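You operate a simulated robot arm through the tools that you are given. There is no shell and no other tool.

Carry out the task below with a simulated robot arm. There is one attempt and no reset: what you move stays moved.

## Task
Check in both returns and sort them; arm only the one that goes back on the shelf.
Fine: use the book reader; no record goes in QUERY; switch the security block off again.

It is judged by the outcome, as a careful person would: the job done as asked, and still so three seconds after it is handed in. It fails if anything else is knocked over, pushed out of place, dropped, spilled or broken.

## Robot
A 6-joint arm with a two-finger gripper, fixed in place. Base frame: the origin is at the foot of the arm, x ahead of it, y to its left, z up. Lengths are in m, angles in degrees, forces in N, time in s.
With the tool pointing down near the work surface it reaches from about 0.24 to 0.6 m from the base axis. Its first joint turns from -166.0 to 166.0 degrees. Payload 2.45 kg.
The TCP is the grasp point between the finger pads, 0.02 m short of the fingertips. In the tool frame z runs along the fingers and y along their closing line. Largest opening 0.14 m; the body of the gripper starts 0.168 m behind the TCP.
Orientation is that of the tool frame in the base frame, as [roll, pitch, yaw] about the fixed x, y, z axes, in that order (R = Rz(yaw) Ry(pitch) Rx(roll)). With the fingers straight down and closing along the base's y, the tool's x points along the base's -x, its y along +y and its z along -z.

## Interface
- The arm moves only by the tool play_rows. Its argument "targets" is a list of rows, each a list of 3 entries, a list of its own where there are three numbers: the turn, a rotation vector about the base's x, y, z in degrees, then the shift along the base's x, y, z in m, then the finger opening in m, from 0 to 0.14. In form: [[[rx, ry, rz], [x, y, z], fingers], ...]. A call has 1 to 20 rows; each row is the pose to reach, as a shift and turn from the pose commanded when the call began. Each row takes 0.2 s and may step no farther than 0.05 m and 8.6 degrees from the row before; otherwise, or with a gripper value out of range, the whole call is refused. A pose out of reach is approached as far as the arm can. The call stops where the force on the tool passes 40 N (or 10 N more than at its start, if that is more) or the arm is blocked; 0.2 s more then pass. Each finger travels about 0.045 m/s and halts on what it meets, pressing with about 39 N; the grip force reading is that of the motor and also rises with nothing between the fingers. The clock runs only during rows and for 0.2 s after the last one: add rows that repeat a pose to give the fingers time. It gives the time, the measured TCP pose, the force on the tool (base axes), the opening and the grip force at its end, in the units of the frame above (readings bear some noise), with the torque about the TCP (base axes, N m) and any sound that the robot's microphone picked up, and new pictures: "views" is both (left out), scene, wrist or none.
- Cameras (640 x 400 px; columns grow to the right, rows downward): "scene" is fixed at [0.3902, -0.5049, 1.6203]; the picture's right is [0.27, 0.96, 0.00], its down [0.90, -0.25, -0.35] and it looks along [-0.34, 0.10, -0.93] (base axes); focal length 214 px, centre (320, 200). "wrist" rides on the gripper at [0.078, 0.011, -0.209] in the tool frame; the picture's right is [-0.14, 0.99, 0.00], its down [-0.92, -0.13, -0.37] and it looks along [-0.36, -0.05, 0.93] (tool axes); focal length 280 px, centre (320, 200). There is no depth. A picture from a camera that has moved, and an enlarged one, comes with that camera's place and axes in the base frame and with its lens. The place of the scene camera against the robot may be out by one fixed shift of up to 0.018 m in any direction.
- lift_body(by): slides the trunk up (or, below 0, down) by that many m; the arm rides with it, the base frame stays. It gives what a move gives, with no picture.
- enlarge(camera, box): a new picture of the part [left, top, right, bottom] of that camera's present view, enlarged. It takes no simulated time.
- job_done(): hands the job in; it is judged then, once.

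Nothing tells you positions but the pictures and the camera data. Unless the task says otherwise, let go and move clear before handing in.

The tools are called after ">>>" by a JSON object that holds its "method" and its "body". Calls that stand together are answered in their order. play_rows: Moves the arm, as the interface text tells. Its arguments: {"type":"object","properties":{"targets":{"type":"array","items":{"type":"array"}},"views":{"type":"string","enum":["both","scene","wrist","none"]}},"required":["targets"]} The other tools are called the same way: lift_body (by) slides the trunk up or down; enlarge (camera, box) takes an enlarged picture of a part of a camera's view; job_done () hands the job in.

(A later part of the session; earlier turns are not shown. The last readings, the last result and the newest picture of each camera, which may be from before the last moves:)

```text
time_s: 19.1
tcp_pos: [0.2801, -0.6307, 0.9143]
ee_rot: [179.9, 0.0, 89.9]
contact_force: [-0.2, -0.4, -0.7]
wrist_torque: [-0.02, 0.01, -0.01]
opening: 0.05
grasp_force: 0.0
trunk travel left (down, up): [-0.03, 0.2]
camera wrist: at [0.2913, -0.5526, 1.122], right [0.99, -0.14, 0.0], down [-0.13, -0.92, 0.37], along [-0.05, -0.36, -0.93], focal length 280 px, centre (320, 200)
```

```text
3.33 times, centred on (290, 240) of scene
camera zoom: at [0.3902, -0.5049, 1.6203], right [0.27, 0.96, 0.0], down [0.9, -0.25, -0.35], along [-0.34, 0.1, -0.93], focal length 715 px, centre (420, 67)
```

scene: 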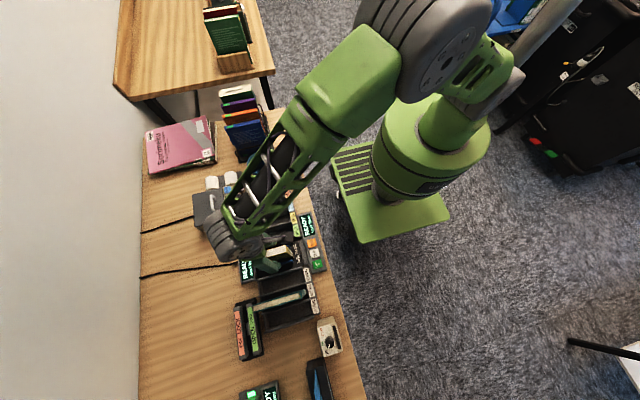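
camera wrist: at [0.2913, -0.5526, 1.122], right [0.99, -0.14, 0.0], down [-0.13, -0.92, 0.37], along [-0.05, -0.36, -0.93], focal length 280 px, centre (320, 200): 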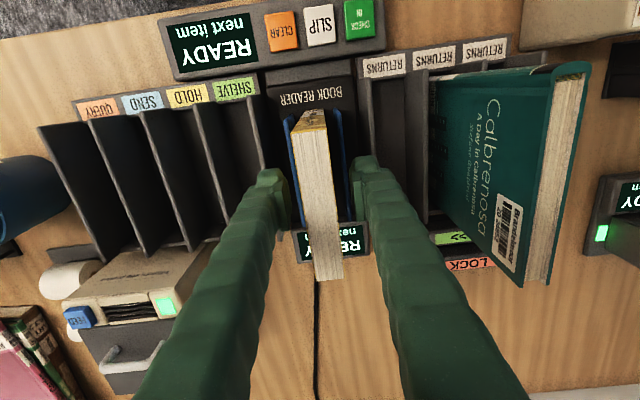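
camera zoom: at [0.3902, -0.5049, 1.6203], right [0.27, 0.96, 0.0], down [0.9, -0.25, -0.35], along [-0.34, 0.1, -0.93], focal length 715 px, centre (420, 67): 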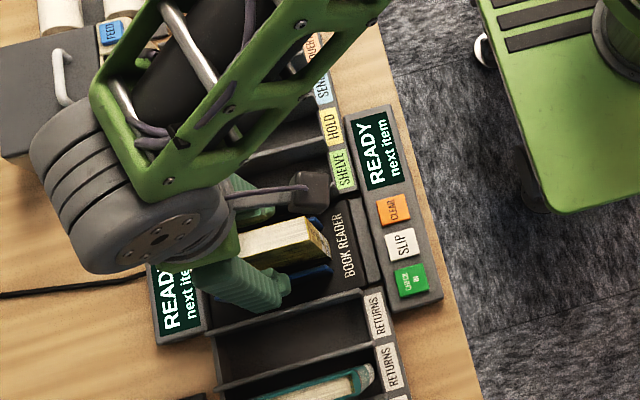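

The call was refused for step size and nothing moved; the book still stands in the reader. I'll repeat it with smaller steps.

>>> {"method": "play_rows", "body": {"targets": [[[0, 0, 0], [0, 0, 0.03], 0.05], [[0, 0, 0], [0, 0, 0.07], 0.05], [[0, 0, 0], [0, 0, 0.11], 0.05], [[0, 0, 0], [0, 0.0, 0.13], 0.05], [[0, 0, 0], [0.015, 0.04, 0.13], 0.03], [[0, 0, 0], [0.03, 0.08, 0.13], 0.01], [[0, 0, 0], [0.045, 0.115, 0.12], 0.0], [[0, 0, 0], [0.06, 0.1362, 0.09], 0.0], [[0, 0, 0], [0.06, 0.1362, 0.05], 0.0], [[0, 0, 0], [0.06, 0.1362, 0.01], 0.0], [[0, 0, 0], [0.06, 0.1362, -0.03], 0.0], [[0, 0, 0], [0.06, 0.1362, -0.06], 0.0], [[0, 0, 0], [0.06, 0.1362, -0.06], 0.0]], "views": "both"}}

>>> {"method": "enlarge", "body": {"camera": "scene", "box": [220, 180, 360, 300]}}

>>> {"method": "enlarge", "body": {"camera": "wrist", "box": [180, 100, 420, 280]}}

```text
time_s: 21.9
tcp_pos: [0.3409, -0.4969, 0.8547]
ee_rot: [-180.0, -0.1, 90.0]
contact_force: [-0.2, 1.1, -0.1]
wrist_torque: [0.04, 0.0, 0.02]
opening: 0.0
grasp_force: 29.5
trunk travel left (down, up): [-0.03, 0.2]
camera wrist: at [0.3522, -0.4202, 1.0631], right [0.99, -0.14, 0.0], down [-0.13, -0.92, 0.37], along [-0.05, -0.37, -0.93], focal length 280 px, centre (320, 200)
```

scene: 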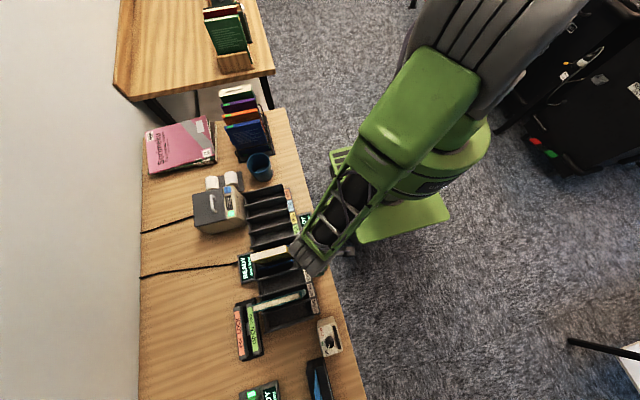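
wrist: 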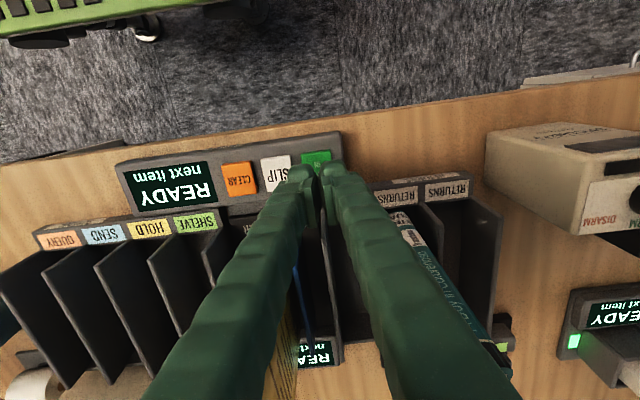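

```text
3.33 times, centred on (290, 240) of scene
camera zoom: at [0.3902, -0.5049, 1.6203], right [0.27, 0.96, 0.0], down [0.9, -0.25, -0.35], along [-0.34, 0.1, -0.93], focal length 715 px, centre (420, 67)
```

zoom: 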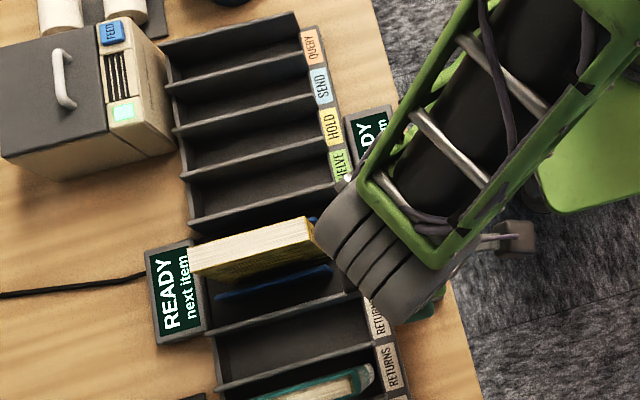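

```text
2.22 times, centred on (300, 190) of wrist
camera zoom: at [0.3522, -0.4202, 1.0631], right [0.99, -0.14, 0.0], down [-0.13, -0.92, 0.37], along [-0.05, -0.37, -0.93], focal length 623 px, centre (364, 222)
```

zoom: 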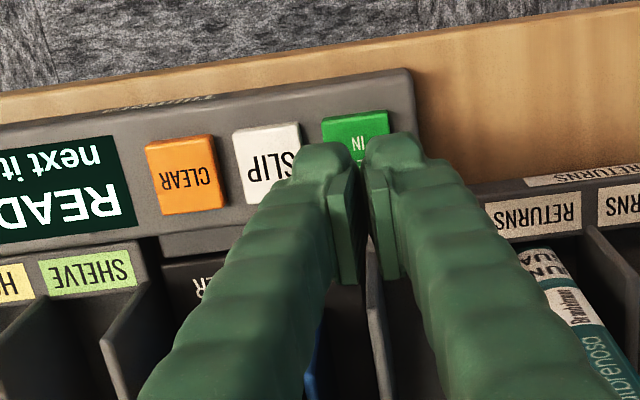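

The closed fingertips are right over CHECK IN, and the yellow book still stands in the reader. I'll come down gently to press.

>>> {"method": "play_rows", "body": {"targets": [[[0, 0, 0], [0, 0.004, -0.015], 0.0], [[0, 0, 0], [0, 0.004, -0.03], 0.0], [[0, 0, 0], [0, 0.004, -0.034], 0.0], [[0, 0, 0], [0, 0.004, -0.038], 0.0]], "views": "none"}}

```text
time_s: 22.9
tcp_pos: [0.3406, -0.4904, 0.8156]
ee_rot: [-179.9, 0.1, 90.0]
contact_force: [-0.2, 0.2, -0.3]
wrist_torque: [0.01, 0.02, 0.01]
opening: 0.0
grasp_force: 29.5
trunk travel left (down, up): [-0.03, 0.2]
```

>>> {"method": "play_rows", "body": {"targets": [[[0, 0, 0], [0, 0, -0.003], 0.0], [[0, 0, 0], [0, 0, -0.005], 0.0]], "views": "scene"}}

```text
time_s: 23.5
tcp_pos: [0.3403, -0.4907, 0.8109]
ee_rot: [-180.0, -0.1, 90.0]
contact_force: [-1.1, -0.8, 2.1]
wrist_torque: [0.01, 0.03, 0.0]
opening: 0.006
grasp_force: 29.6
trunk travel left (down, up): [-0.03, 0.2]
```

scene: 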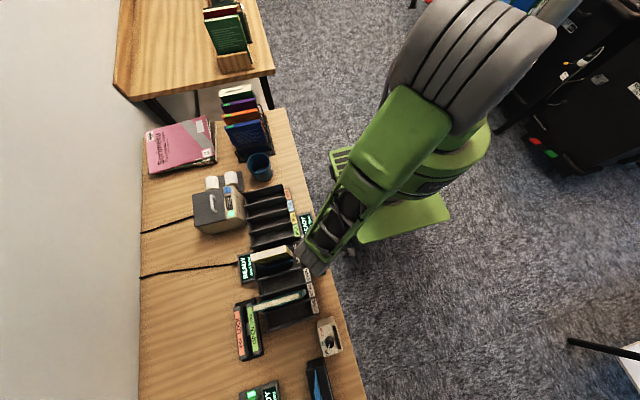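

Touch has begun (2 N). I'll press a little further.

>>> {"method": "play_rows", "body": {"targets": [[[0, 0, 0], [0, 0, -0.002], 0.0], [[0, 0, 0], [0, 0, -0.004], 0.0]], "views": "wrist"}}

```text
time_s: 24.1
tcp_pos: [0.341, -0.4908, 0.8072]
ee_rot: [-180.0, 0.0, 90.1]
contact_force: [1.7, 1.2, 9.0]
wrist_torque: [0.02, -0.05, -0.03]
opening: 0.006
grasp_force: 29.3
trunk travel left (down, up): [-0.03, 0.2]
heard: click
camera wrist: at [0.3516, -0.4128, 1.016], right [0.99, -0.14, 0.0], down [-0.13, -0.92, 0.37], along [-0.05, -0.37, -0.93], focal length 280 px, centre (320, 200)
```

wrist: 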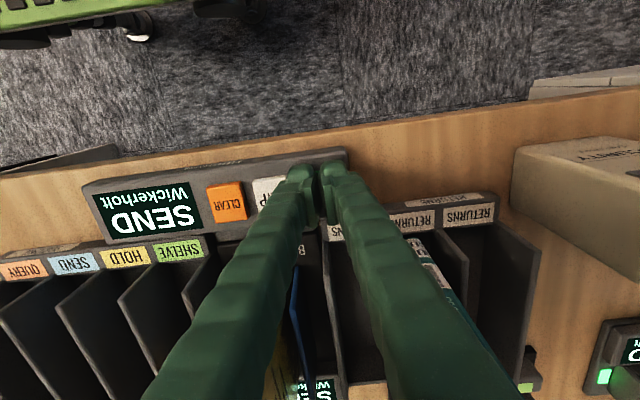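

A click, and the display reads SEND / Wickerholt for the yellow book. I'll lift off and read both displays properly.

>>> {"method": "play_rows", "body": {"targets": [[[0, 0, 0], [0, 0, 0.03], 0.0], [[0, 0, 0], [0, 0, 0.07], 0.0], [[0, 0, 0], [0, 0, 0.115], 0.0], [[0, 0, 0], [0, 0, 0.16], 0.02], [[0, 0, 0], [0, 0, 0.2], 0.04], [[0, 0, 0], [0, 0, 0.22], 0.05]], "views": "both"}}

>>> {"method": "enlarge", "body": {"camera": "wrist", "box": [100, 80, 440, 280]}}

>>> {"method": "enlarge", "body": {"camera": "scene", "box": [220, 180, 360, 300]}}

```text
time_s: 25.5
tcp_pos: [0.3401, -0.4895, 1.0275]
ee_rot: [180.0, 0.1, 90.0]
contact_force: [0.7, 0.0, 0.2]
wrist_torque: [-0.03, -0.01, -0.01]
opening: 0.0496
grasp_force: 0.0
trunk travel left (down, up): [-0.03, 0.2]
camera wrist: at [0.351, -0.4118, 1.2359], right [0.99, -0.14, 0.0], down [-0.13, -0.92, 0.37], along [-0.05, -0.37, -0.93], focal length 280 px, centre (320, 200)
```

scene: 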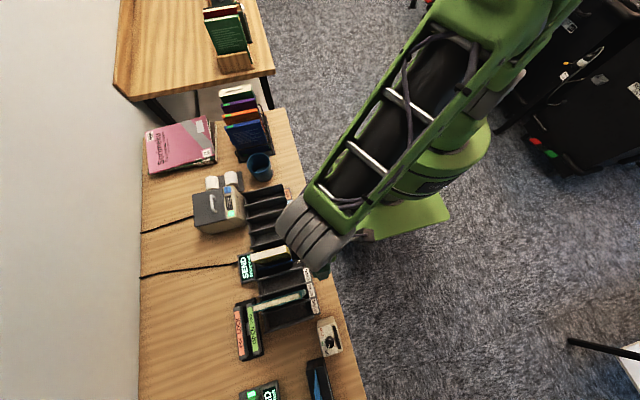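
wrist: 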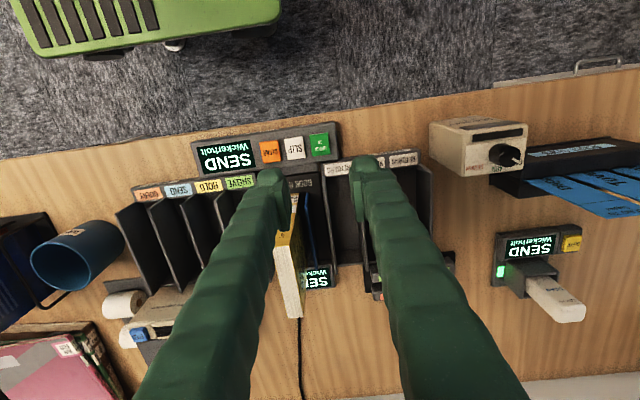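

```text
1.88 times, centred on (270, 180) of wrist
camera zoom: at [0.351, -0.4118, 1.2359], right [0.99, -0.14, 0.0], down [-0.13, -0.92, 0.37], along [-0.05, -0.37, -0.93], focal length 528 px, centre (414, 238)
```

zoom: 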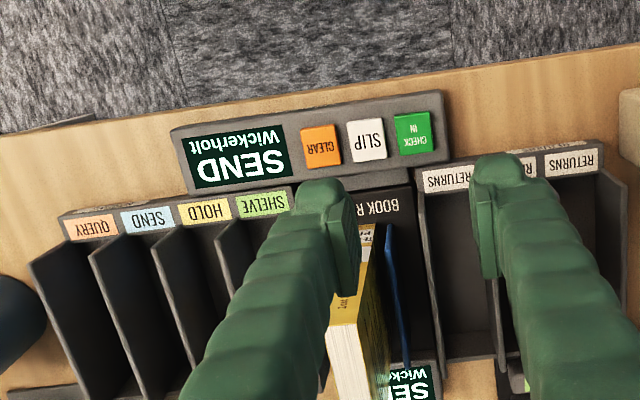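

```text
3.33 times, centred on (290, 240) of scene
camera zoom: at [0.3902, -0.5049, 1.6203], right [0.27, 0.96, 0.0], down [0.9, -0.25, -0.35], along [-0.34, 0.1, -0.93], focal length 715 px, centre (420, 67)
```

zoom: 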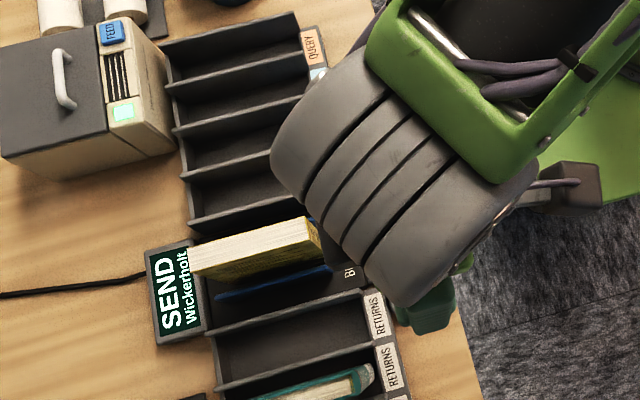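

All three displays show SEND / Wickerholt, so the yellow book goes in the SEND slot. I'll go back above it and check how it stands.

>>> {"method": "play_rows", "body": {"targets": [[[0, 0, 0], [-0.015, -0.035, 0.01], 0.05], [[0, 0, 0], [-0.03, -0.07, 0.015], 0.05], [[0, 0, 0], [-0.045, -0.105, 0.015], 0.046], [[0, 0, 0], [-0.06, -0.1402, 0.015], 0.046], [[0, 0, 0], [-0.06, -0.1402, 0.015], 0.046]], "views": "wrist"}}

>>> {"method": "enlarge", "body": {"camera": "wrist", "box": [240, 60, 400, 240]}}

```text
time_s: 26.7
tcp_pos: [0.2818, -0.6302, 1.0424]
ee_rot: [180.0, 0.0, 90.1]
contact_force: [-0.7, 0.3, 0.6]
wrist_torque: [0.03, -0.04, -0.01]
opening: 0.0459
grasp_force: 0.0
trunk travel left (down, up): [-0.03, 0.2]
camera wrist: at [0.293, -0.5536, 1.2511], right [0.99, -0.14, 0.0], down [-0.13, -0.92, 0.37], along [-0.05, -0.36, -0.93], focal length 280 px, centre (320, 200)
```

wrist: 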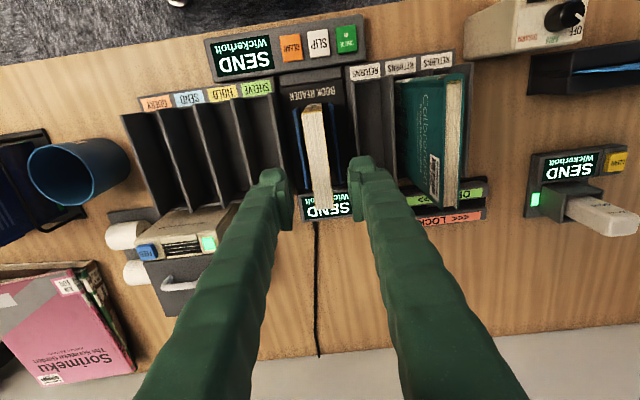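

```text
2.22 times, centred on (320, 150) of wrist
camera zoom: at [0.293, -0.5536, 1.2511], right [0.99, -0.14, 0.0], down [-0.13, -0.92, 0.37], along [-0.05, -0.36, -0.93], focal length 623 px, centre (320, 311)
```

zoom: 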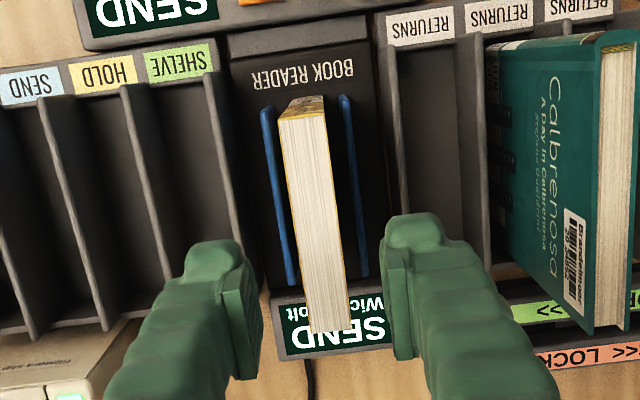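

The book is still upright and centred. I'll go down to the same grip height, close and lift.

>>> {"method": "play_rows", "body": {"targets": [[[0, 0, 0], [-0.001, 0, -0.04], 0.046], [[0, 0, 0], [-0.001, 0, -0.08], 0.046], [[0, 0, 0], [-0.001, 0, -0.115], 0.046], [[0, 0, 0], [-0.001, 0, -0.128], 0.046], [[0, 0, 0], [-0.001, 0, -0.128], 0.03], [[0, 0, 0], [-0.001, 0, -0.128], 0.02], [[0, 0, 0], [-0.001, 0, -0.128], 0.01], [[0, 0, 0], [-0.001, 0, -0.128], 0.01], [[0, 0, 0], [-0.001, 0, -0.128], 0.01]], "views": "wrist"}}

```text
time_s: 28.7
tcp_pos: [0.2808, -0.6298, 0.913]
ee_rot: [-180.0, 0.0, 90.0]
contact_force: [0.2, 0.1, -0.2]
wrist_torque: [-0.04, 0.0, -0.02]
opening: 0.0206
grasp_force: 39.3
trunk travel left (down, up): [-0.03, 0.2]
camera wrist: at [0.2908, -0.552, 1.1222], right [0.99, -0.14, 0.0], down [-0.13, -0.92, 0.37], along [-0.05, -0.36, -0.93], focal length 280 px, centre (320, 200)
```

wrist: 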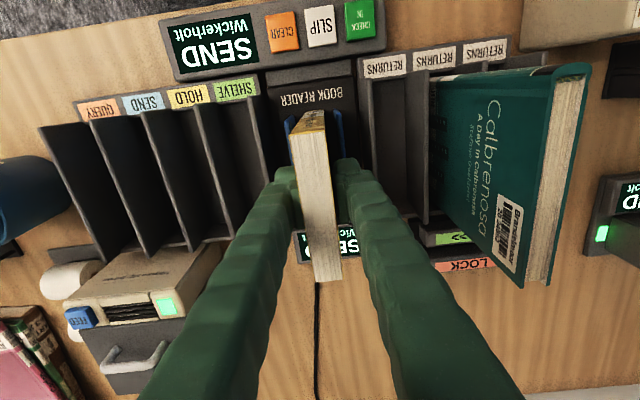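

Gripped again. I'll lift and carry it over toward the SEND slot (x≈0.082), then check the alignment.

>>> {"method": "play_rows", "body": {"targets": [[[0, 0, 0], [0, 0, 0.03], 0.01], [[0, 0, 0], [0, 0, 0.07], 0.01], [[0, 0, 0], [0, 0, 0.105], 0.01], [[0, 0, 0], [0, 0, 0.135], 0.01], [[0, 0, 0], [-0.04, 0, 0.135], 0.01], [[0, 0, 0], [-0.08, 0, 0.135], 0.01], [[0, 0, 0], [-0.12, 0, 0.135], 0.01], [[0, 0, 0], [-0.16, 0, 0.135], 0.01], [[0, 0, 0], [-0.198, 0, 0.135], 0.01], [[0, 0, 0], [-0.198, 0, 0.135], 0.01]], "views": "both"}}

>>> {"method": "enlarge", "body": {"camera": "wrist", "box": [240, 40, 400, 220]}}

>>> {"method": "enlarge", "body": {"camera": "scene", "box": [190, 160, 340, 300]}}

```text
time_s: 30.9
tcp_pos: [0.0813, -0.63, 1.0493]
ee_rot: [-179.9, 0.0, 90.0]
contact_force: [0.1, -0.2, -2.1]
wrist_torque: [0.04, 0.0, 0.01]
opening: 0.0206
grasp_force: 39.2
trunk travel left (down, up): [-0.03, 0.2]
camera wrist: at [0.0913, -0.5523, 1.2576], right [0.99, -0.14, 0.0], down [-0.13, -0.92, 0.37], along [-0.05, -0.36, -0.93], focal length 280 px, centre (320, 200)
```

scene: 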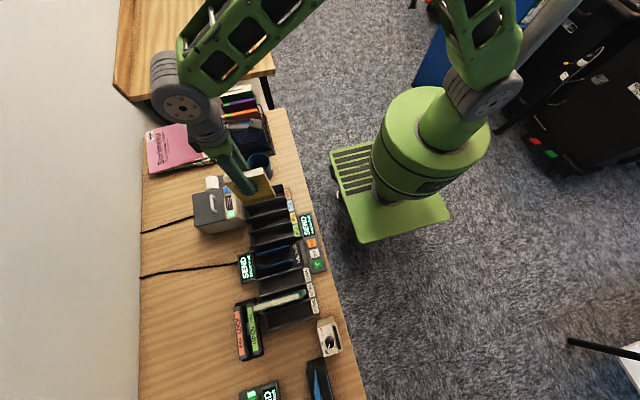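
wrist: 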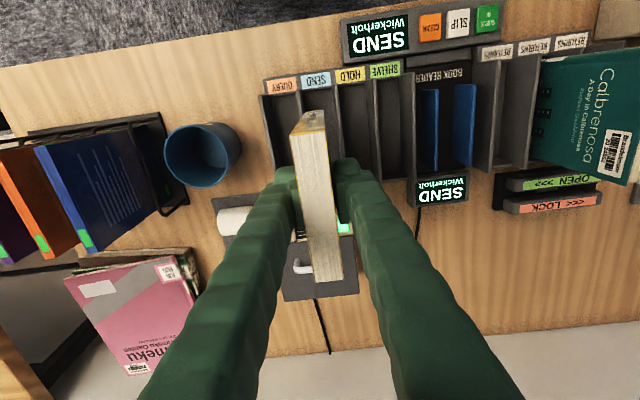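

```text
2.22 times, centred on (320, 130) of wrist
camera zoom: at [0.0913, -0.5523, 1.2576], right [0.99, -0.14, 0.0], down [-0.13, -0.92, 0.37], along [-0.05, -0.36, -0.93], focal length 623 px, centre (320, 356)
```

zoom: 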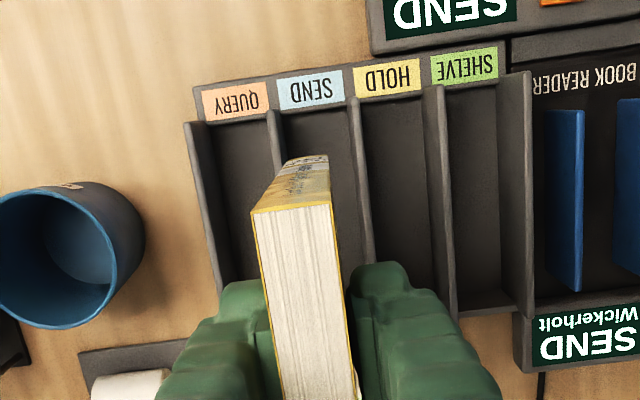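

```text
2.86 times, centred on (265, 230) of scene
camera zoom: at [0.3902, -0.5049, 1.6203], right [0.27, 0.96, 0.0], down [0.9, -0.25, -0.35], along [-0.34, 0.1, -0.93], focal length 613 px, centre (477, 114)
```

zoom: 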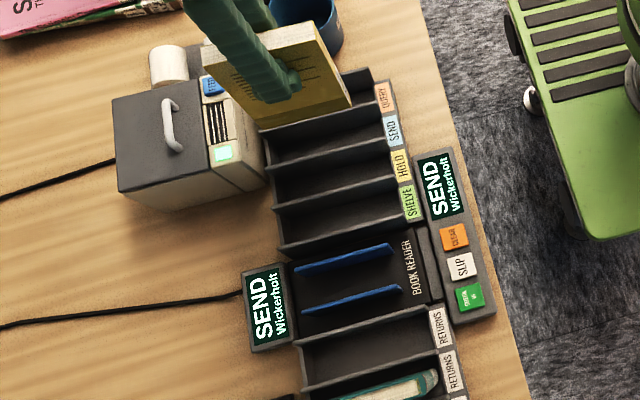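

The SEND slot's walls are about 0.059 and 0.113, so I'll shift +4 mm and lower the book in.

>>> {"method": "play_rows", "body": {"targets": [[[0, 0, 0], [0.004, 0, 0], 0.01], [[0, 0, 0], [0.004, 0, -0.03], 0.01], [[0, 0, 0], [0.004, 0, -0.06], 0.01], [[0, 0, 0], [0.004, 0, -0.09], 0.01], [[0, 0, 0], [0.004, 0, -0.115], 0.01], [[0, 0, 0], [0.004, 0, -0.13], 0.01], [[0, 0, 0], [0.004, 0, -0.135], 0.01], [[0, 0, 0], [0.004, 0, -0.138], 0.01]], "views": "both"}}

>>> {"method": "enlarge", "body": {"camera": "scene", "box": [190, 160, 340, 300]}}

```text
time_s: 32.7
tcp_pos: [0.0858, -0.6302, 0.9104]
ee_rot: [-179.9, 0.0, 90.1]
contact_force: [-0.1, -0.5, -1.8]
wrist_torque: [0.01, 0.02, -0.02]
opening: 0.0208
grasp_force: 39.3
trunk travel left (down, up): [-0.03, 0.2]
camera wrist: at [0.0966, -0.5532, 1.1195], right [0.99, -0.14, 0.0], down [-0.13, -0.92, 0.37], along [-0.05, -0.37, -0.93], focal length 280 px, centre (320, 200)
```

scene: 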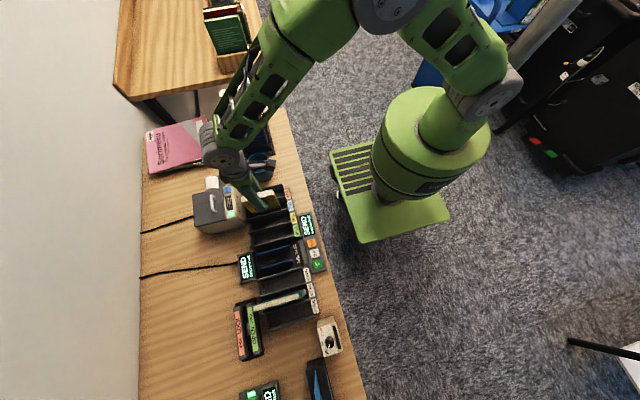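
wrist: 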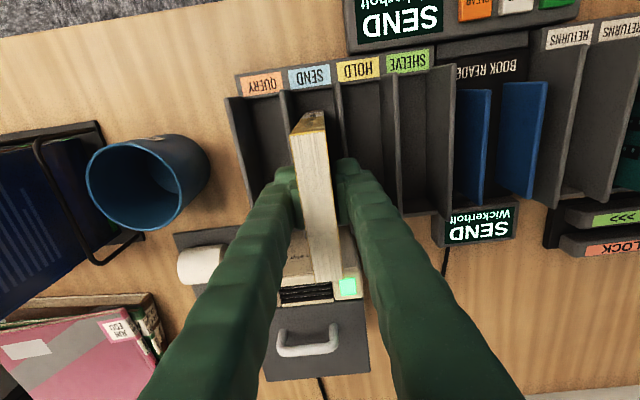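

```text
2.86 times, centred on (265, 230) of scene
camera zoom: at [0.3902, -0.5049, 1.6203], right [0.27, 0.96, 0.0], down [0.9, -0.25, -0.35], along [-0.34, 0.1, -0.93], focal length 613 px, centre (477, 114)
```

zoom: 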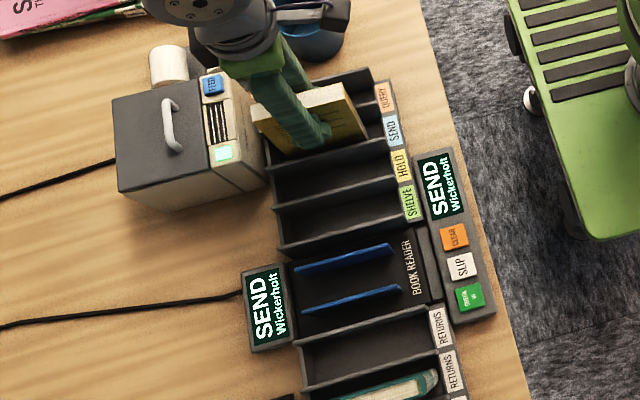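

The book is in the SEND slot, just above the floor. Small steps down until it touches.

>>> {"method": "play_rows", "body": {"targets": [[[0, 0, 0], [0, 0, -0.002], 0.01], [[0, 0, 0], [0, 0, -0.004], 0.01]], "views": "none"}}

```text
time_s: 33.3
tcp_pos: [0.085, -0.6302, 0.9067]
ee_rot: [180.0, 0.0, 90.0]
contact_force: [0.2, 0.2, -2.0]
wrist_torque: [0.01, 0.02, 0.01]
opening: 0.0205
grasp_force: 39.6
trunk travel left (down, up): [-0.03, 0.2]
```

>>> {"method": "play_rows", "body": {"targets": [[[0, 0, 0], [0, 0, -0.001], 0.01], [[0, 0, 0], [0, 0, -0.0025], 0.01]], "views": "none"}}

```text
time_s: 33.9
tcp_pos: [0.0854, -0.6304, 0.9057]
ee_rot: [-180.0, 0.1, 90.0]
contact_force: [0.3, 2.9, 16.9]
wrist_torque: [0.98, 0.04, -0.01]
opening: 0.0208
grasp_force: 39.2
trunk travel left (down, up): [-0.03, 0.2]
```

It's touching the slot floor. I'll ease off slightly, release, and rise clear.

>>> {"method": "play_rows", "body": {"targets": [[[0, 0, 0], [0, 0, 0.001], 0.015], [[0, 0, 0], [0, 0, 0.001], 0.022], [[0, 0, 0], [0, 0, 0.001], 0.032], [[0, 0, 0], [0, 0, 0.001], 0.044], [[0, 0, 0], [0, 0, 0.001], 0.05], [[0, 0, 0], [0, 0, 0.001], 0.05], [[0, 0, 0], [0, 0, 0.02], 0.05], [[0, 0, 0], [0, 0, 0.06], 0.05], [[0, 0, 0], [0, 0, 0.1], 0.05], [[0, 0, 0], [0, 0, 0.135], 0.05], [[0, 0, 0], [0, 0, 0.135], 0.05]], "views": "both"}}

>>> {"method": "enlarge", "body": {"camera": "wrist", "box": [240, 40, 400, 240]}}

```text
time_s: 36.3
tcp_pos: [0.0842, -0.6311, 1.0396]
ee_rot: [180.0, 0.0, 90.0]
contact_force: [0.1, 0.6, 0.8]
wrist_torque: [0.0, -0.01, 0.0]
opening: 0.0501
grasp_force: 0.0
trunk travel left (down, up): [-0.03, 0.2]
camera wrist: at [0.0952, -0.5539, 1.2489], right [0.99, -0.14, 0.0], down [-0.13, -0.92, 0.37], along [-0.05, -0.36, -0.93], focal length 280 px, centre (320, 200)
```

scene: 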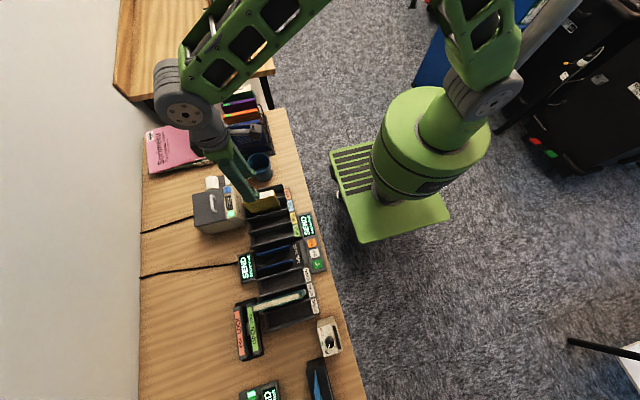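
wrist: 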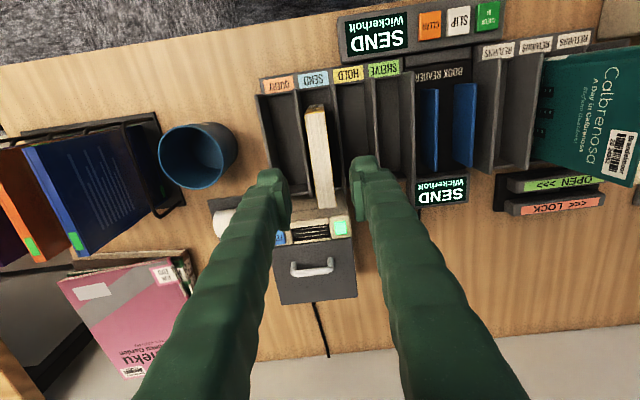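

```text
2.00 times, centred on (320, 140) of wrist
camera zoom: at [0.0952, -0.5539, 1.2489], right [0.99, -0.14, 0.0], down [-0.13, -0.92, 0.37], along [-0.05, -0.36, -0.93], focal length 561 px, centre (320, 320)
```

zoom: 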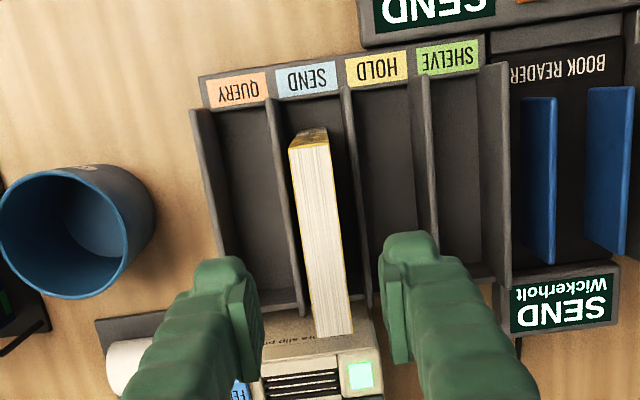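

The yellow book stands upright in SEND. Next is the teal book: I'll move above it at x≈0.42 and check the alignment.

>>> {"method": "play_rows", "body": {"targets": [[[0, 0, 0], [0.042, 0, 0.01], 0.05], [[0, 0, 0], [0.084, 0, 0.01], 0.05], [[0, 0, 0], [0.126, 0, 0.01], 0.05], [[0, 0, 0], [0.168, 0, 0.01], 0.05], [[0, 0, 0], [0.21, 0, 0.01], 0.05], [[0, 0, 0], [0.252, 0, 0.01], 0.05], [[0, 0, 0], [0.294, 0.001, 0.01], 0.05], [[0, 0, 0], [0.336, 0.002, 0.01], 0.045], [[0, 0, 0], [0.336, 0.002, 0.01], 0.045], [[0, 0, 0], [0.336, 0.002, 0.01], 0.045]], "views": "both"}}

>>> {"method": "enlarge", "body": {"camera": "wrist", "box": [250, 60, 390, 220]}}

>>> {"method": "enlarge", "body": {"camera": "wrist", "box": [340, 0, 540, 140]}}

```text
time_s: 38.5
tcp_pos: [0.4199, -0.6286, 1.05]
ee_rot: [-179.9, 0.0, 90.0]
contact_force: [0.1, 1.4, 0.2]
wrist_torque: [-0.01, -0.03, -0.05]
opening: 0.0449
grasp_force: 0.0
trunk travel left (down, up): [-0.03, 0.2]
camera wrist: at [0.4303, -0.5508, 1.2588], right [0.99, -0.14, 0.0], down [-0.13, -0.92, 0.37], along [-0.05, -0.36, -0.93], focal length 280 px, centre (320, 200)
```

scene: 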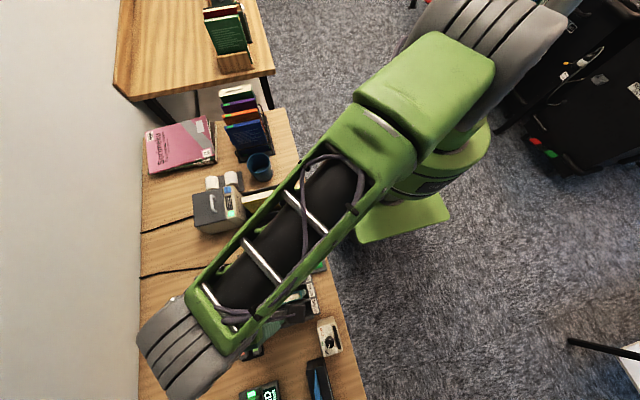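
wrist: 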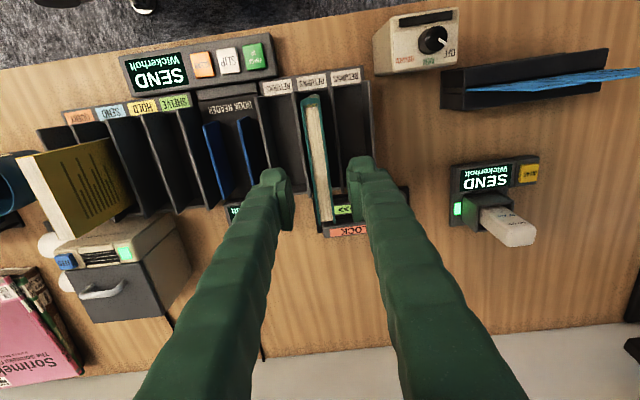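

```text
2.50 times, centred on (320, 140) of wrist
camera zoom: at [0.4303, -0.5508, 1.2588], right [0.99, -0.14, 0.0], down [-0.13, -0.92, 0.37], along [-0.05, -0.36, -0.93], focal length 701 px, centre (320, 350)
```

zoom: 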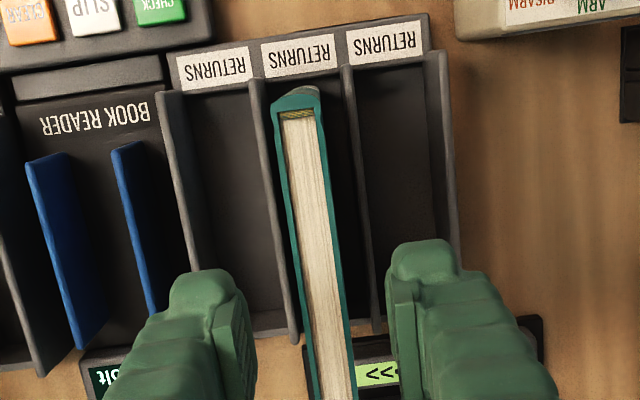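

```text
2.86 times, centred on (440, 70) of wrist
camera zoom: at [0.4303, -0.5508, 1.2588], right [0.99, -0.14, 0.0], down [-0.13, -0.92, 0.37], along [-0.05, -0.36, -0.93], focal length 801 px, centre (-23, 571)
```

zoom: 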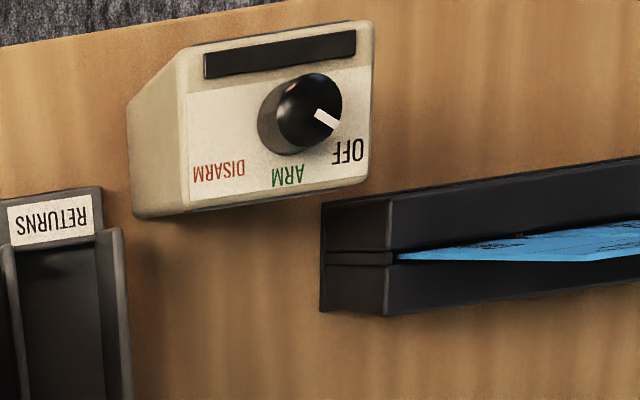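

The teal book's centre is at x≈0.418. I'll shift -2 mm, descend to z≈0.92 and grip.

>>> {"method": "play_rows", "body": {"targets": [[[0, 0, 0], [-0.002, 0, -0.04], 0.045], [[0, 0, 0], [-0.002, 0, -0.08], 0.045], [[0, 0, 0], [-0.002, 0, -0.11], 0.045], [[0, 0, 0], [-0.002, 0, -0.128], 0.045], [[0, 0, 0], [-0.002, 0, -0.128], 0.03], [[0, 0, 0], [-0.002, 0, -0.128], 0.02], [[0, 0, 0], [-0.002, 0, -0.128], 0.01], [[0, 0, 0], [-0.002, 0, -0.128], 0.008], [[0, 0, 0], [-0.002, 0, -0.128], 0.008]], "views": "wrist"}}

```text
time_s: 40.5
tcp_pos: [0.42, -0.6279, 0.9216]
ee_rot: [-180.0, 0.0, 90.0]
contact_force: [-0.1, -0.1, -0.1]
wrist_torque: [-0.12, -0.01, 0.01]
opening: 0.019
grasp_force: 38.6
trunk travel left (down, up): [-0.03, 0.2]
camera wrist: at [0.4304, -0.5506, 1.1304], right [0.99, -0.14, 0.0], down [-0.13, -0.92, 0.37], along [-0.05, -0.36, -0.93], focal length 280 px, centre (320, 200)
```

wrist: 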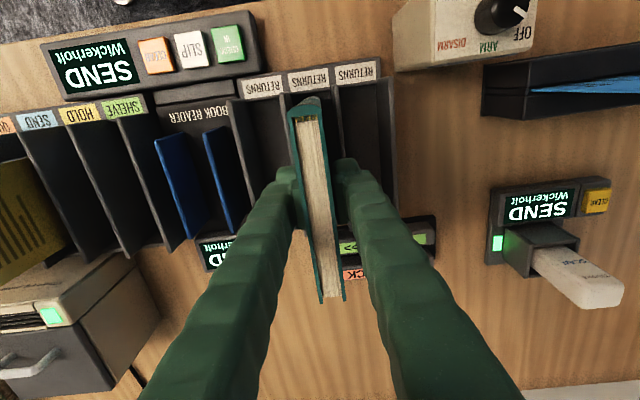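

Gripped the teal book (0.019). I'll lift 0.14 m and carry it over the reader.

>>> {"method": "play_rows", "body": {"targets": [[[0, 0, 0], [0, 0, 0.03], 0.008], [[0, 0, 0], [0, 0, 0.07], 0.008], [[0, 0, 0], [0, 0, 0.11], 0.008], [[0, 0, 0], [0, 0, 0.145], 0.008], [[0, 0, 0], [-0.035, 0, 0.145], 0.008], [[0, 0, 0], [-0.07, 0, 0.145], 0.008], [[0, 0, 0], [-0.105, 0, 0.145], 0.008], [[0, 0, 0], [-0.138, -0.001, 0.145], 0.008], [[0, 0, 0], [-0.138, -0.001, 0.145], 0.008]], "views": "both"}}

>>> {"method": "enlarge", "body": {"camera": "wrist", "box": [250, 40, 390, 220]}}

```text
time_s: 42.5
tcp_pos: [0.2822, -0.629, 1.0667]
ee_rot: [-180.0, 0.0, 89.9]
contact_force: [0.1, -0.4, -3.1]
wrist_torque: [0.0, -0.01, 0.01]
opening: 0.0188
grasp_force: 38.9
trunk travel left (down, up): [-0.03, 0.2]
camera wrist: at [0.2926, -0.5512, 1.2746], right [0.99, -0.14, 0.0], down [-0.13, -0.92, 0.37], along [-0.05, -0.36, -0.93], focal length 280 px, centre (320, 200)
```

scene: 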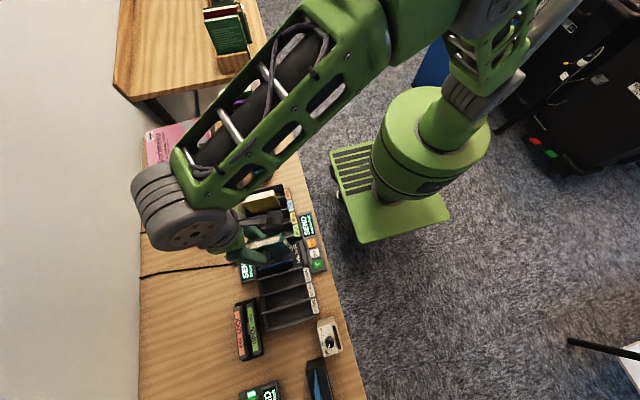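
wrist: 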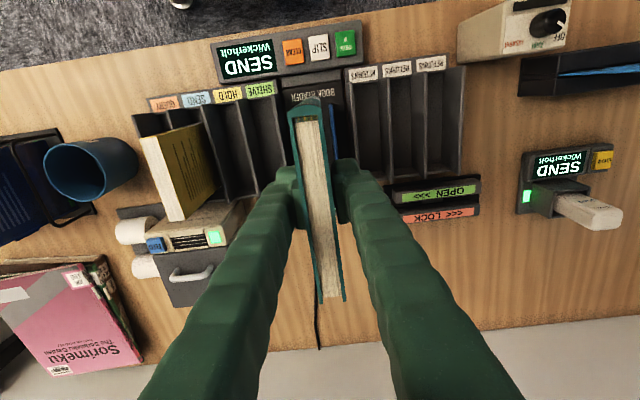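

```text
2.22 times, centred on (320, 130) of wrist
camera zoom: at [0.2926, -0.5512, 1.2746], right [0.99, -0.14, 0.0], down [-0.13, -0.92, 0.37], along [-0.05, -0.36, -0.93], focal length 623 px, centre (320, 356)
```

zoom: 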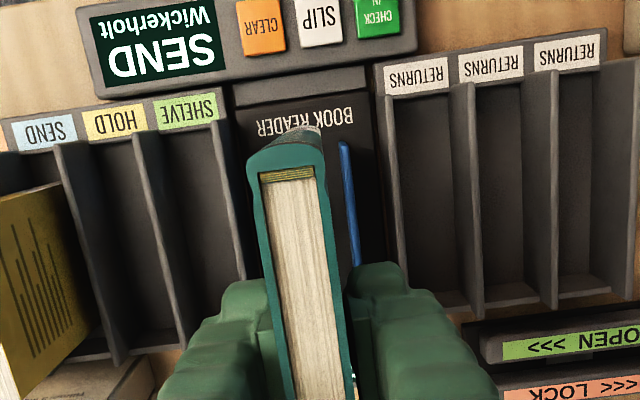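

The teal book is lined up over the fins at the same x as before. Lowering it now.

>>> {"method": "play_rows", "body": {"targets": [[[0, 0, 0], [0, 0, -0.03], 0.008], [[0, 0, 0], [0, 0, -0.06], 0.008], [[0, 0, 0], [0, 0, -0.09], 0.008], [[0, 0, 0], [0, 0, -0.115], 0.008], [[0, 0, 0], [0, 0, -0.127], 0.008], [[0, 0, 0], [0, 0, -0.133], 0.008], [[0, 0, 0], [0, 0, -0.133], 0.008]], "views": "scene"}}

```text
time_s: 44.1
tcp_pos: [0.282, -0.6287, 0.9311]
ee_rot: [179.9, 0.0, 90.0]
contact_force: [0.4, 0.1, -3.8]
wrist_torque: [0.0, 0.0, 0.0]
opening: 0.0187
grasp_force: 39.4
trunk travel left (down, up): [-0.03, 0.2]
```

scene: 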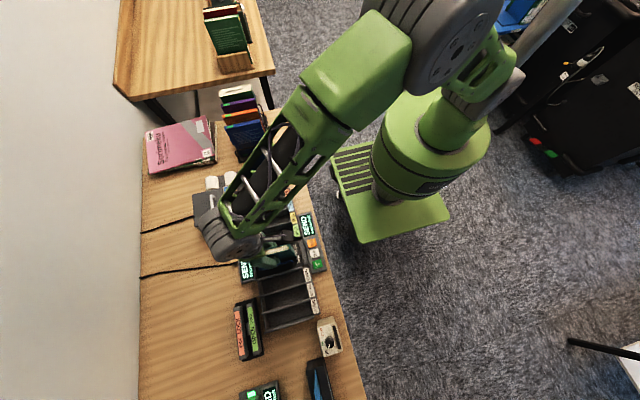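

>>> {"method": "play_rows", "body": {"targets": [[[0, 0, 0], [0, 0, -0.002], 0.008], [[0, 0, 0], [0, 0, -0.003], 0.008]], "views": "none"}}

```text
time_s: 44.7
tcp_pos: [0.2813, -0.6291, 0.9305]
ee_rot: [-180.0, -0.1, 90.1]
contact_force: [-0.3, 1.7, 2.0]
wrist_torque: [0.42, -0.05, 0.0]
opening: 0.019
grasp_force: 38.8
trunk travel left (down, up): [-0.03, 0.2]
```

The teal book has just touched the bed. I'll release and rise clear.

>>> {"method": "play_rows", "body": {"targets": [[[0, 0, 0], [0, 0, 0], 0.014], [[0, 0, 0], [0, 0, 0], 0.02], [[0, 0, 0], [0, 0, 0], 0.03], [[0, 0, 0], [0, 0, 0], 0.042], [[0, 0, 0], [0, 0, 0], 0.05], [[0, 0, 0], [0, 0, 0], 0.05], [[0, 0, 0], [0, 0, 0.02], 0.05], [[0, 0, 0], [0, 0, 0.06], 0.05], [[0, 0, 0], [0, 0, 0.1], 0.05], [[0, 0, 0], [0, 0, 0.13], 0.05], [[0, 0, 0], [0, 0, 0.13], 0.05]], "views": "both"}}

>>> {"method": "enlarge", "body": {"camera": "wrist", "box": [250, 40, 390, 240]}}

```text
time_s: 47.1
tcp_pos: [0.2813, -0.628, 1.0618]
ee_rot: [-180.0, 0.0, 90.0]
contact_force: [-1.2, 0.0, 0.2]
wrist_torque: [-0.02, 0.02, -0.01]
opening: 0.0502
grasp_force: 0.2
trunk travel left (down, up): [-0.03, 0.2]
camera wrist: at [0.2919, -0.5518, 1.2699], right [0.99, -0.14, 0.0], down [-0.13, -0.92, 0.37], along [-0.05, -0.36, -0.93], focal length 280 px, centre (320, 200)
```

scene: 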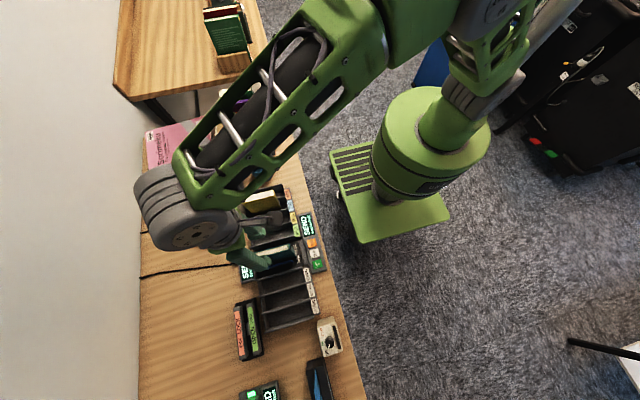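
wrist: 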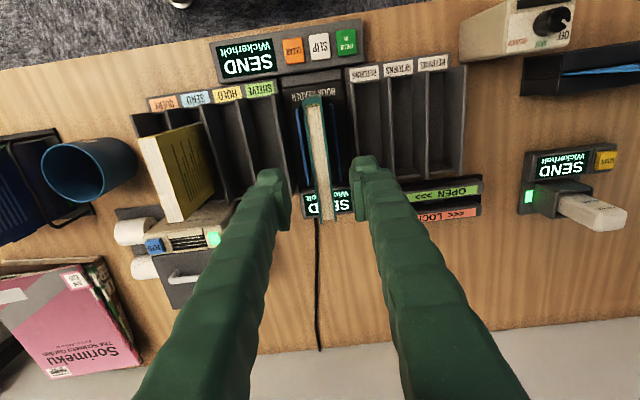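

```text
2.00 times, centred on (320, 140) of wrist
camera zoom: at [0.2919, -0.5518, 1.2699], right [0.99, -0.14, 0.0], down [-0.13, -0.92, 0.37], along [-0.05, -0.36, -0.93], focal length 561 px, centre (320, 320)
```

zoom: 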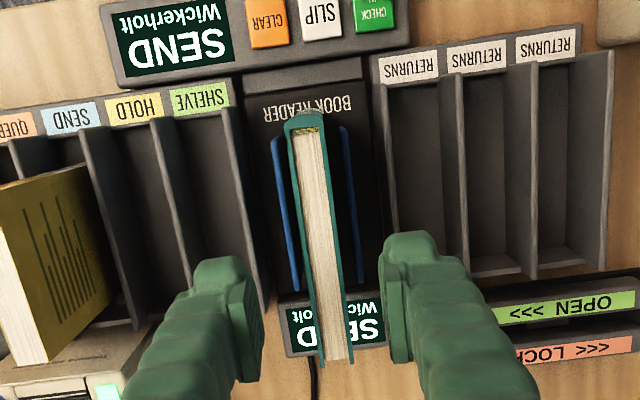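

The teal book stands upright in the reader. Now over to CHECK IN again with closed fingers.

>>> {"method": "play_rows", "body": {"targets": [[[0, 0, 0], [0.015, 0.035, 0], 0.03], [[0, 0, 0], [0.03, 0.07, 0], 0.01], [[0, 0, 0], [0.045, 0.105, 0], 0.0], [[0, 0, 0], [0.06, 0.1385, -0.02], 0.0], [[0, 0, 0], [0.06, 0.1385, -0.06], 0.0], [[0, 0, 0], [0.06, 0.1385, -0.1], 0.0], [[0, 0, 0], [0.06, 0.1385, -0.14], 0.0], [[0, 0, 0], [0.06, 0.1385, -0.18], 0.0], [[0, 0, 0], [0.06, 0.1385, -0.215], 0.0], [[0, 0, 0], [0.06, 0.1385, -0.237], 0.0], [[0, 0, 0], [0.06, 0.1385, -0.244], 0.0]], "views": "wrist"}}

```text
time_s: 49.5
tcp_pos: [0.3402, -0.4903, 0.8131]
ee_rot: [180.0, 0.1, 89.9]
contact_force: [-0.1, 0.5, 0.6]
wrist_torque: [0.03, -0.01, 0.02]
opening: 0.0059
grasp_force: 29.7
trunk travel left (down, up): [-0.03, 0.2]
camera wrist: at [0.3518, -0.4135, 1.0224], right [0.99, -0.14, 0.0], down [-0.13, -0.92, 0.37], along [-0.05, -0.36, -0.93], focal length 280 px, centre (320, 200)
```

wrist: 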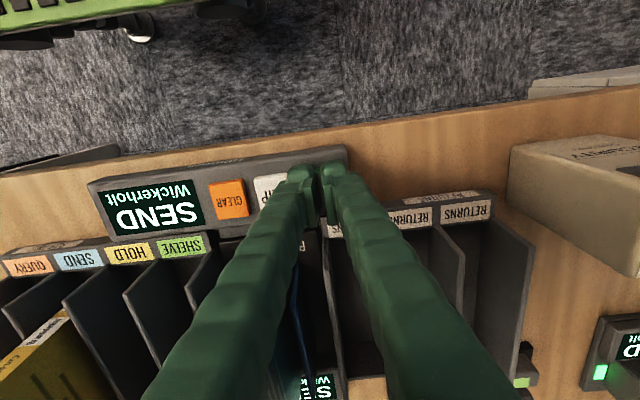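

>>> {"method": "play_rows", "body": {"targets": [[[0, 0, 0], [0, 0, -0.003], 0.0], [[0, 0, 0], [0, 0, -0.006], 0.0], [[0, 0, 0], [0, 0, -0.008], 0.0]], "views": "wrist"}}

```text
time_s: 50.3
tcp_pos: [0.3405, -0.4904, 0.8071]
ee_rot: [-180.0, 0.1, 89.9]
contact_force: [-1.7, 0.2, 6.1]
wrist_torque: [0.01, 0.03, -0.06]
opening: 0.0061
grasp_force: 28.7
trunk travel left (down, up): [-0.03, 0.2]
heard: click
camera wrist: at [0.352, -0.413, 1.0164], right [0.99, -0.14, 0.0], down [-0.13, -0.92, 0.37], along [-0.05, -0.37, -0.93], focal length 280 px, centre (320, 200)
```

wrist: 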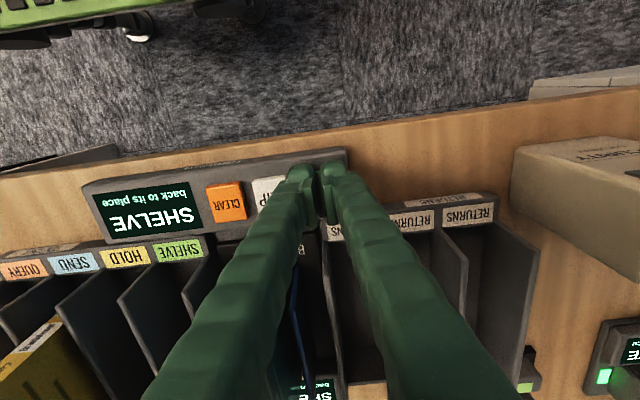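

The teal book reads SHELVE / "back to its place", so that's the one to arm. I'll lift off and go look closely at the security block.

>>> {"method": "play_rows", "body": {"targets": [[[0, 0, 0], [0, 0, 0.03], 0.0], [[0, 0, 0], [0, 0, 0.07], 0.0], [[0, 0, 0], [0, 0, 0.115], 0.02], [[0, 0, 0], [0, 0, 0.16], 0.04], [[0, 0, 0], [0, 0, 0.2], 0.06], [[0, 0, 0], [0.04, 0, 0.22], 0.08], [[0, 0, 0], [0.08, 0, 0.22], 0.1], [[0, 0, 0], [0.12, 0, 0.22], 0.12], [[0, 0, 0], [0.16, 0, 0.22], 0.14], [[0, 0, 0], [0.16, 0, 0.22], 0.14]], "views": "both"}}

>>> {"method": "enlarge", "body": {"camera": "wrist", "box": [300, 60, 480, 200]}}

>>> {"method": "enlarge", "body": {"camera": "scene", "box": [220, 180, 360, 300]}}

```text
time_s: 52.5
tcp_pos: [0.5036, -0.4907, 1.0288]
ee_rot: [-179.9, 0.0, 90.0]
contact_force: [0.0, 0.2, -0.8]
wrist_torque: [-0.04, 0.0, 0.03]
opening: 0.1399
grasp_force: 0.0
trunk travel left (down, up): [-0.03, 0.2]
camera wrist: at [0.5132, -0.4135, 1.2375], right [0.99, -0.14, 0.0], down [-0.13, -0.92, 0.37], along [-0.05, -0.37, -0.93], focal length 280 px, centre (320, 200)
```

scene: 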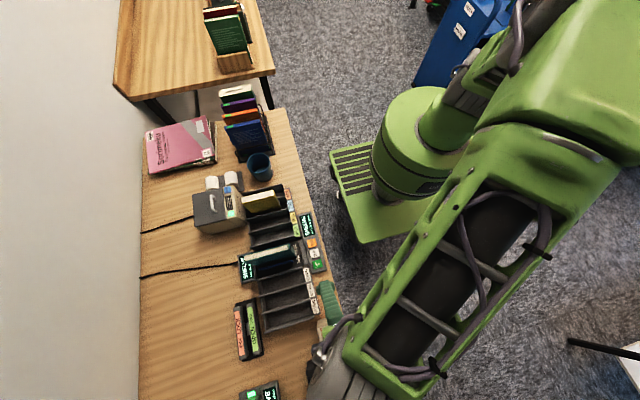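
wrist: 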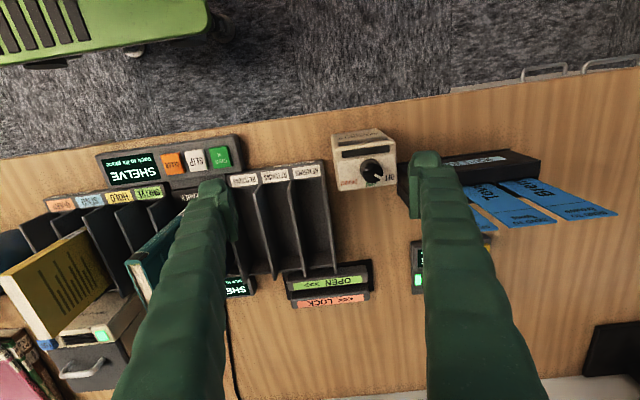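

```text
2.86 times, centred on (390, 130) of wrist
camera zoom: at [0.5132, -0.4135, 1.2375], right [0.99, -0.14, 0.0], down [-0.13, -0.92, 0.37], along [-0.05, -0.37, -0.93], focal length 801 px, centre (120, 400)
```

zoom: 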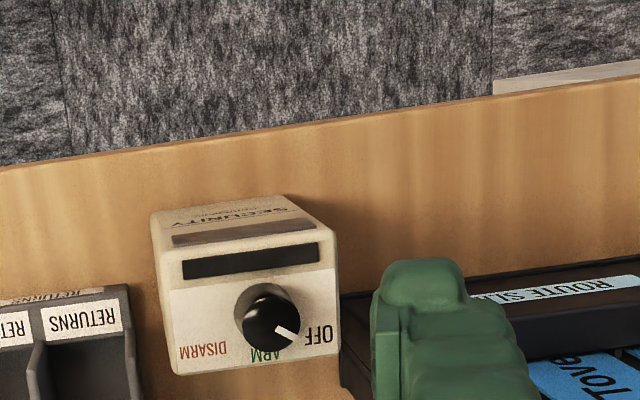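

```text
3.33 times, centred on (290, 240) of scene
camera zoom: at [0.3902, -0.5049, 1.6203], right [0.27, 0.96, 0.0], down [0.9, -0.25, -0.35], along [-0.34, 0.1, -0.93], focal length 715 px, centre (420, 67)
```

zoom: 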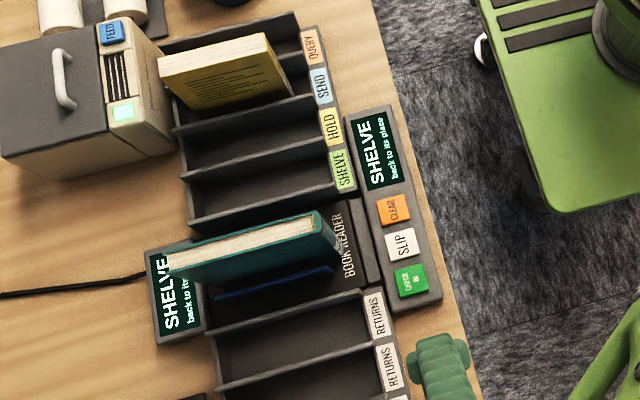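

The displays show SHELVE for the teal book, which still stands in the reader. I'll zoom tightly on the security block and the slip box to read them.

>>> {"method": "enlarge", "body": {"camera": "wrist", "box": [325, 120, 405, 200]}}

>>> {"method": "enlarge", "body": {"camera": "wrist", "box": [400, 130, 620, 240]}}

```text
5.00 times, centred on (365, 160) of wrist
camera zoom: at [0.5132, -0.4135, 1.2375], right [0.99, -0.14, 0.0], down [-0.13, -0.92, 0.37], along [-0.05, -0.37, -0.93], focal length 1402 px, centre (95, 400)
```

zoom: 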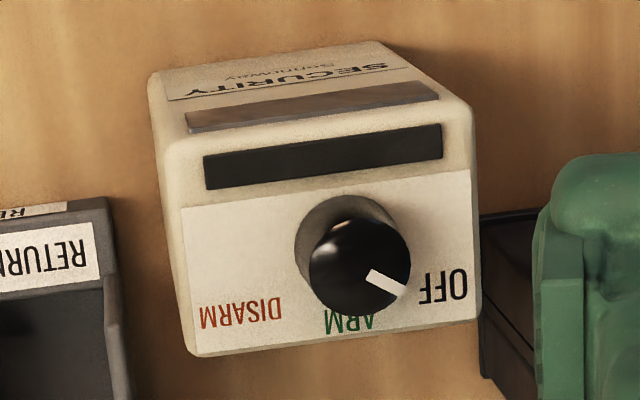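

```text
2.91 times, centred on (510, 185) of wrist
camera zoom: at [0.5132, -0.4135, 1.2375], right [0.99, -0.14, 0.0], down [-0.13, -0.92, 0.37], along [-0.05, -0.37, -0.93], focal length 816 px, centre (-233, 244)
```

zoom: 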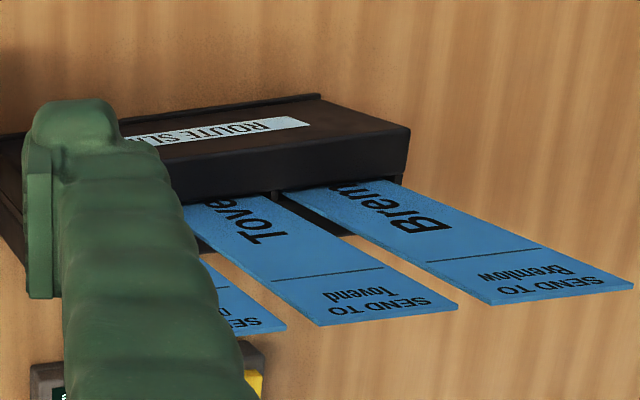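

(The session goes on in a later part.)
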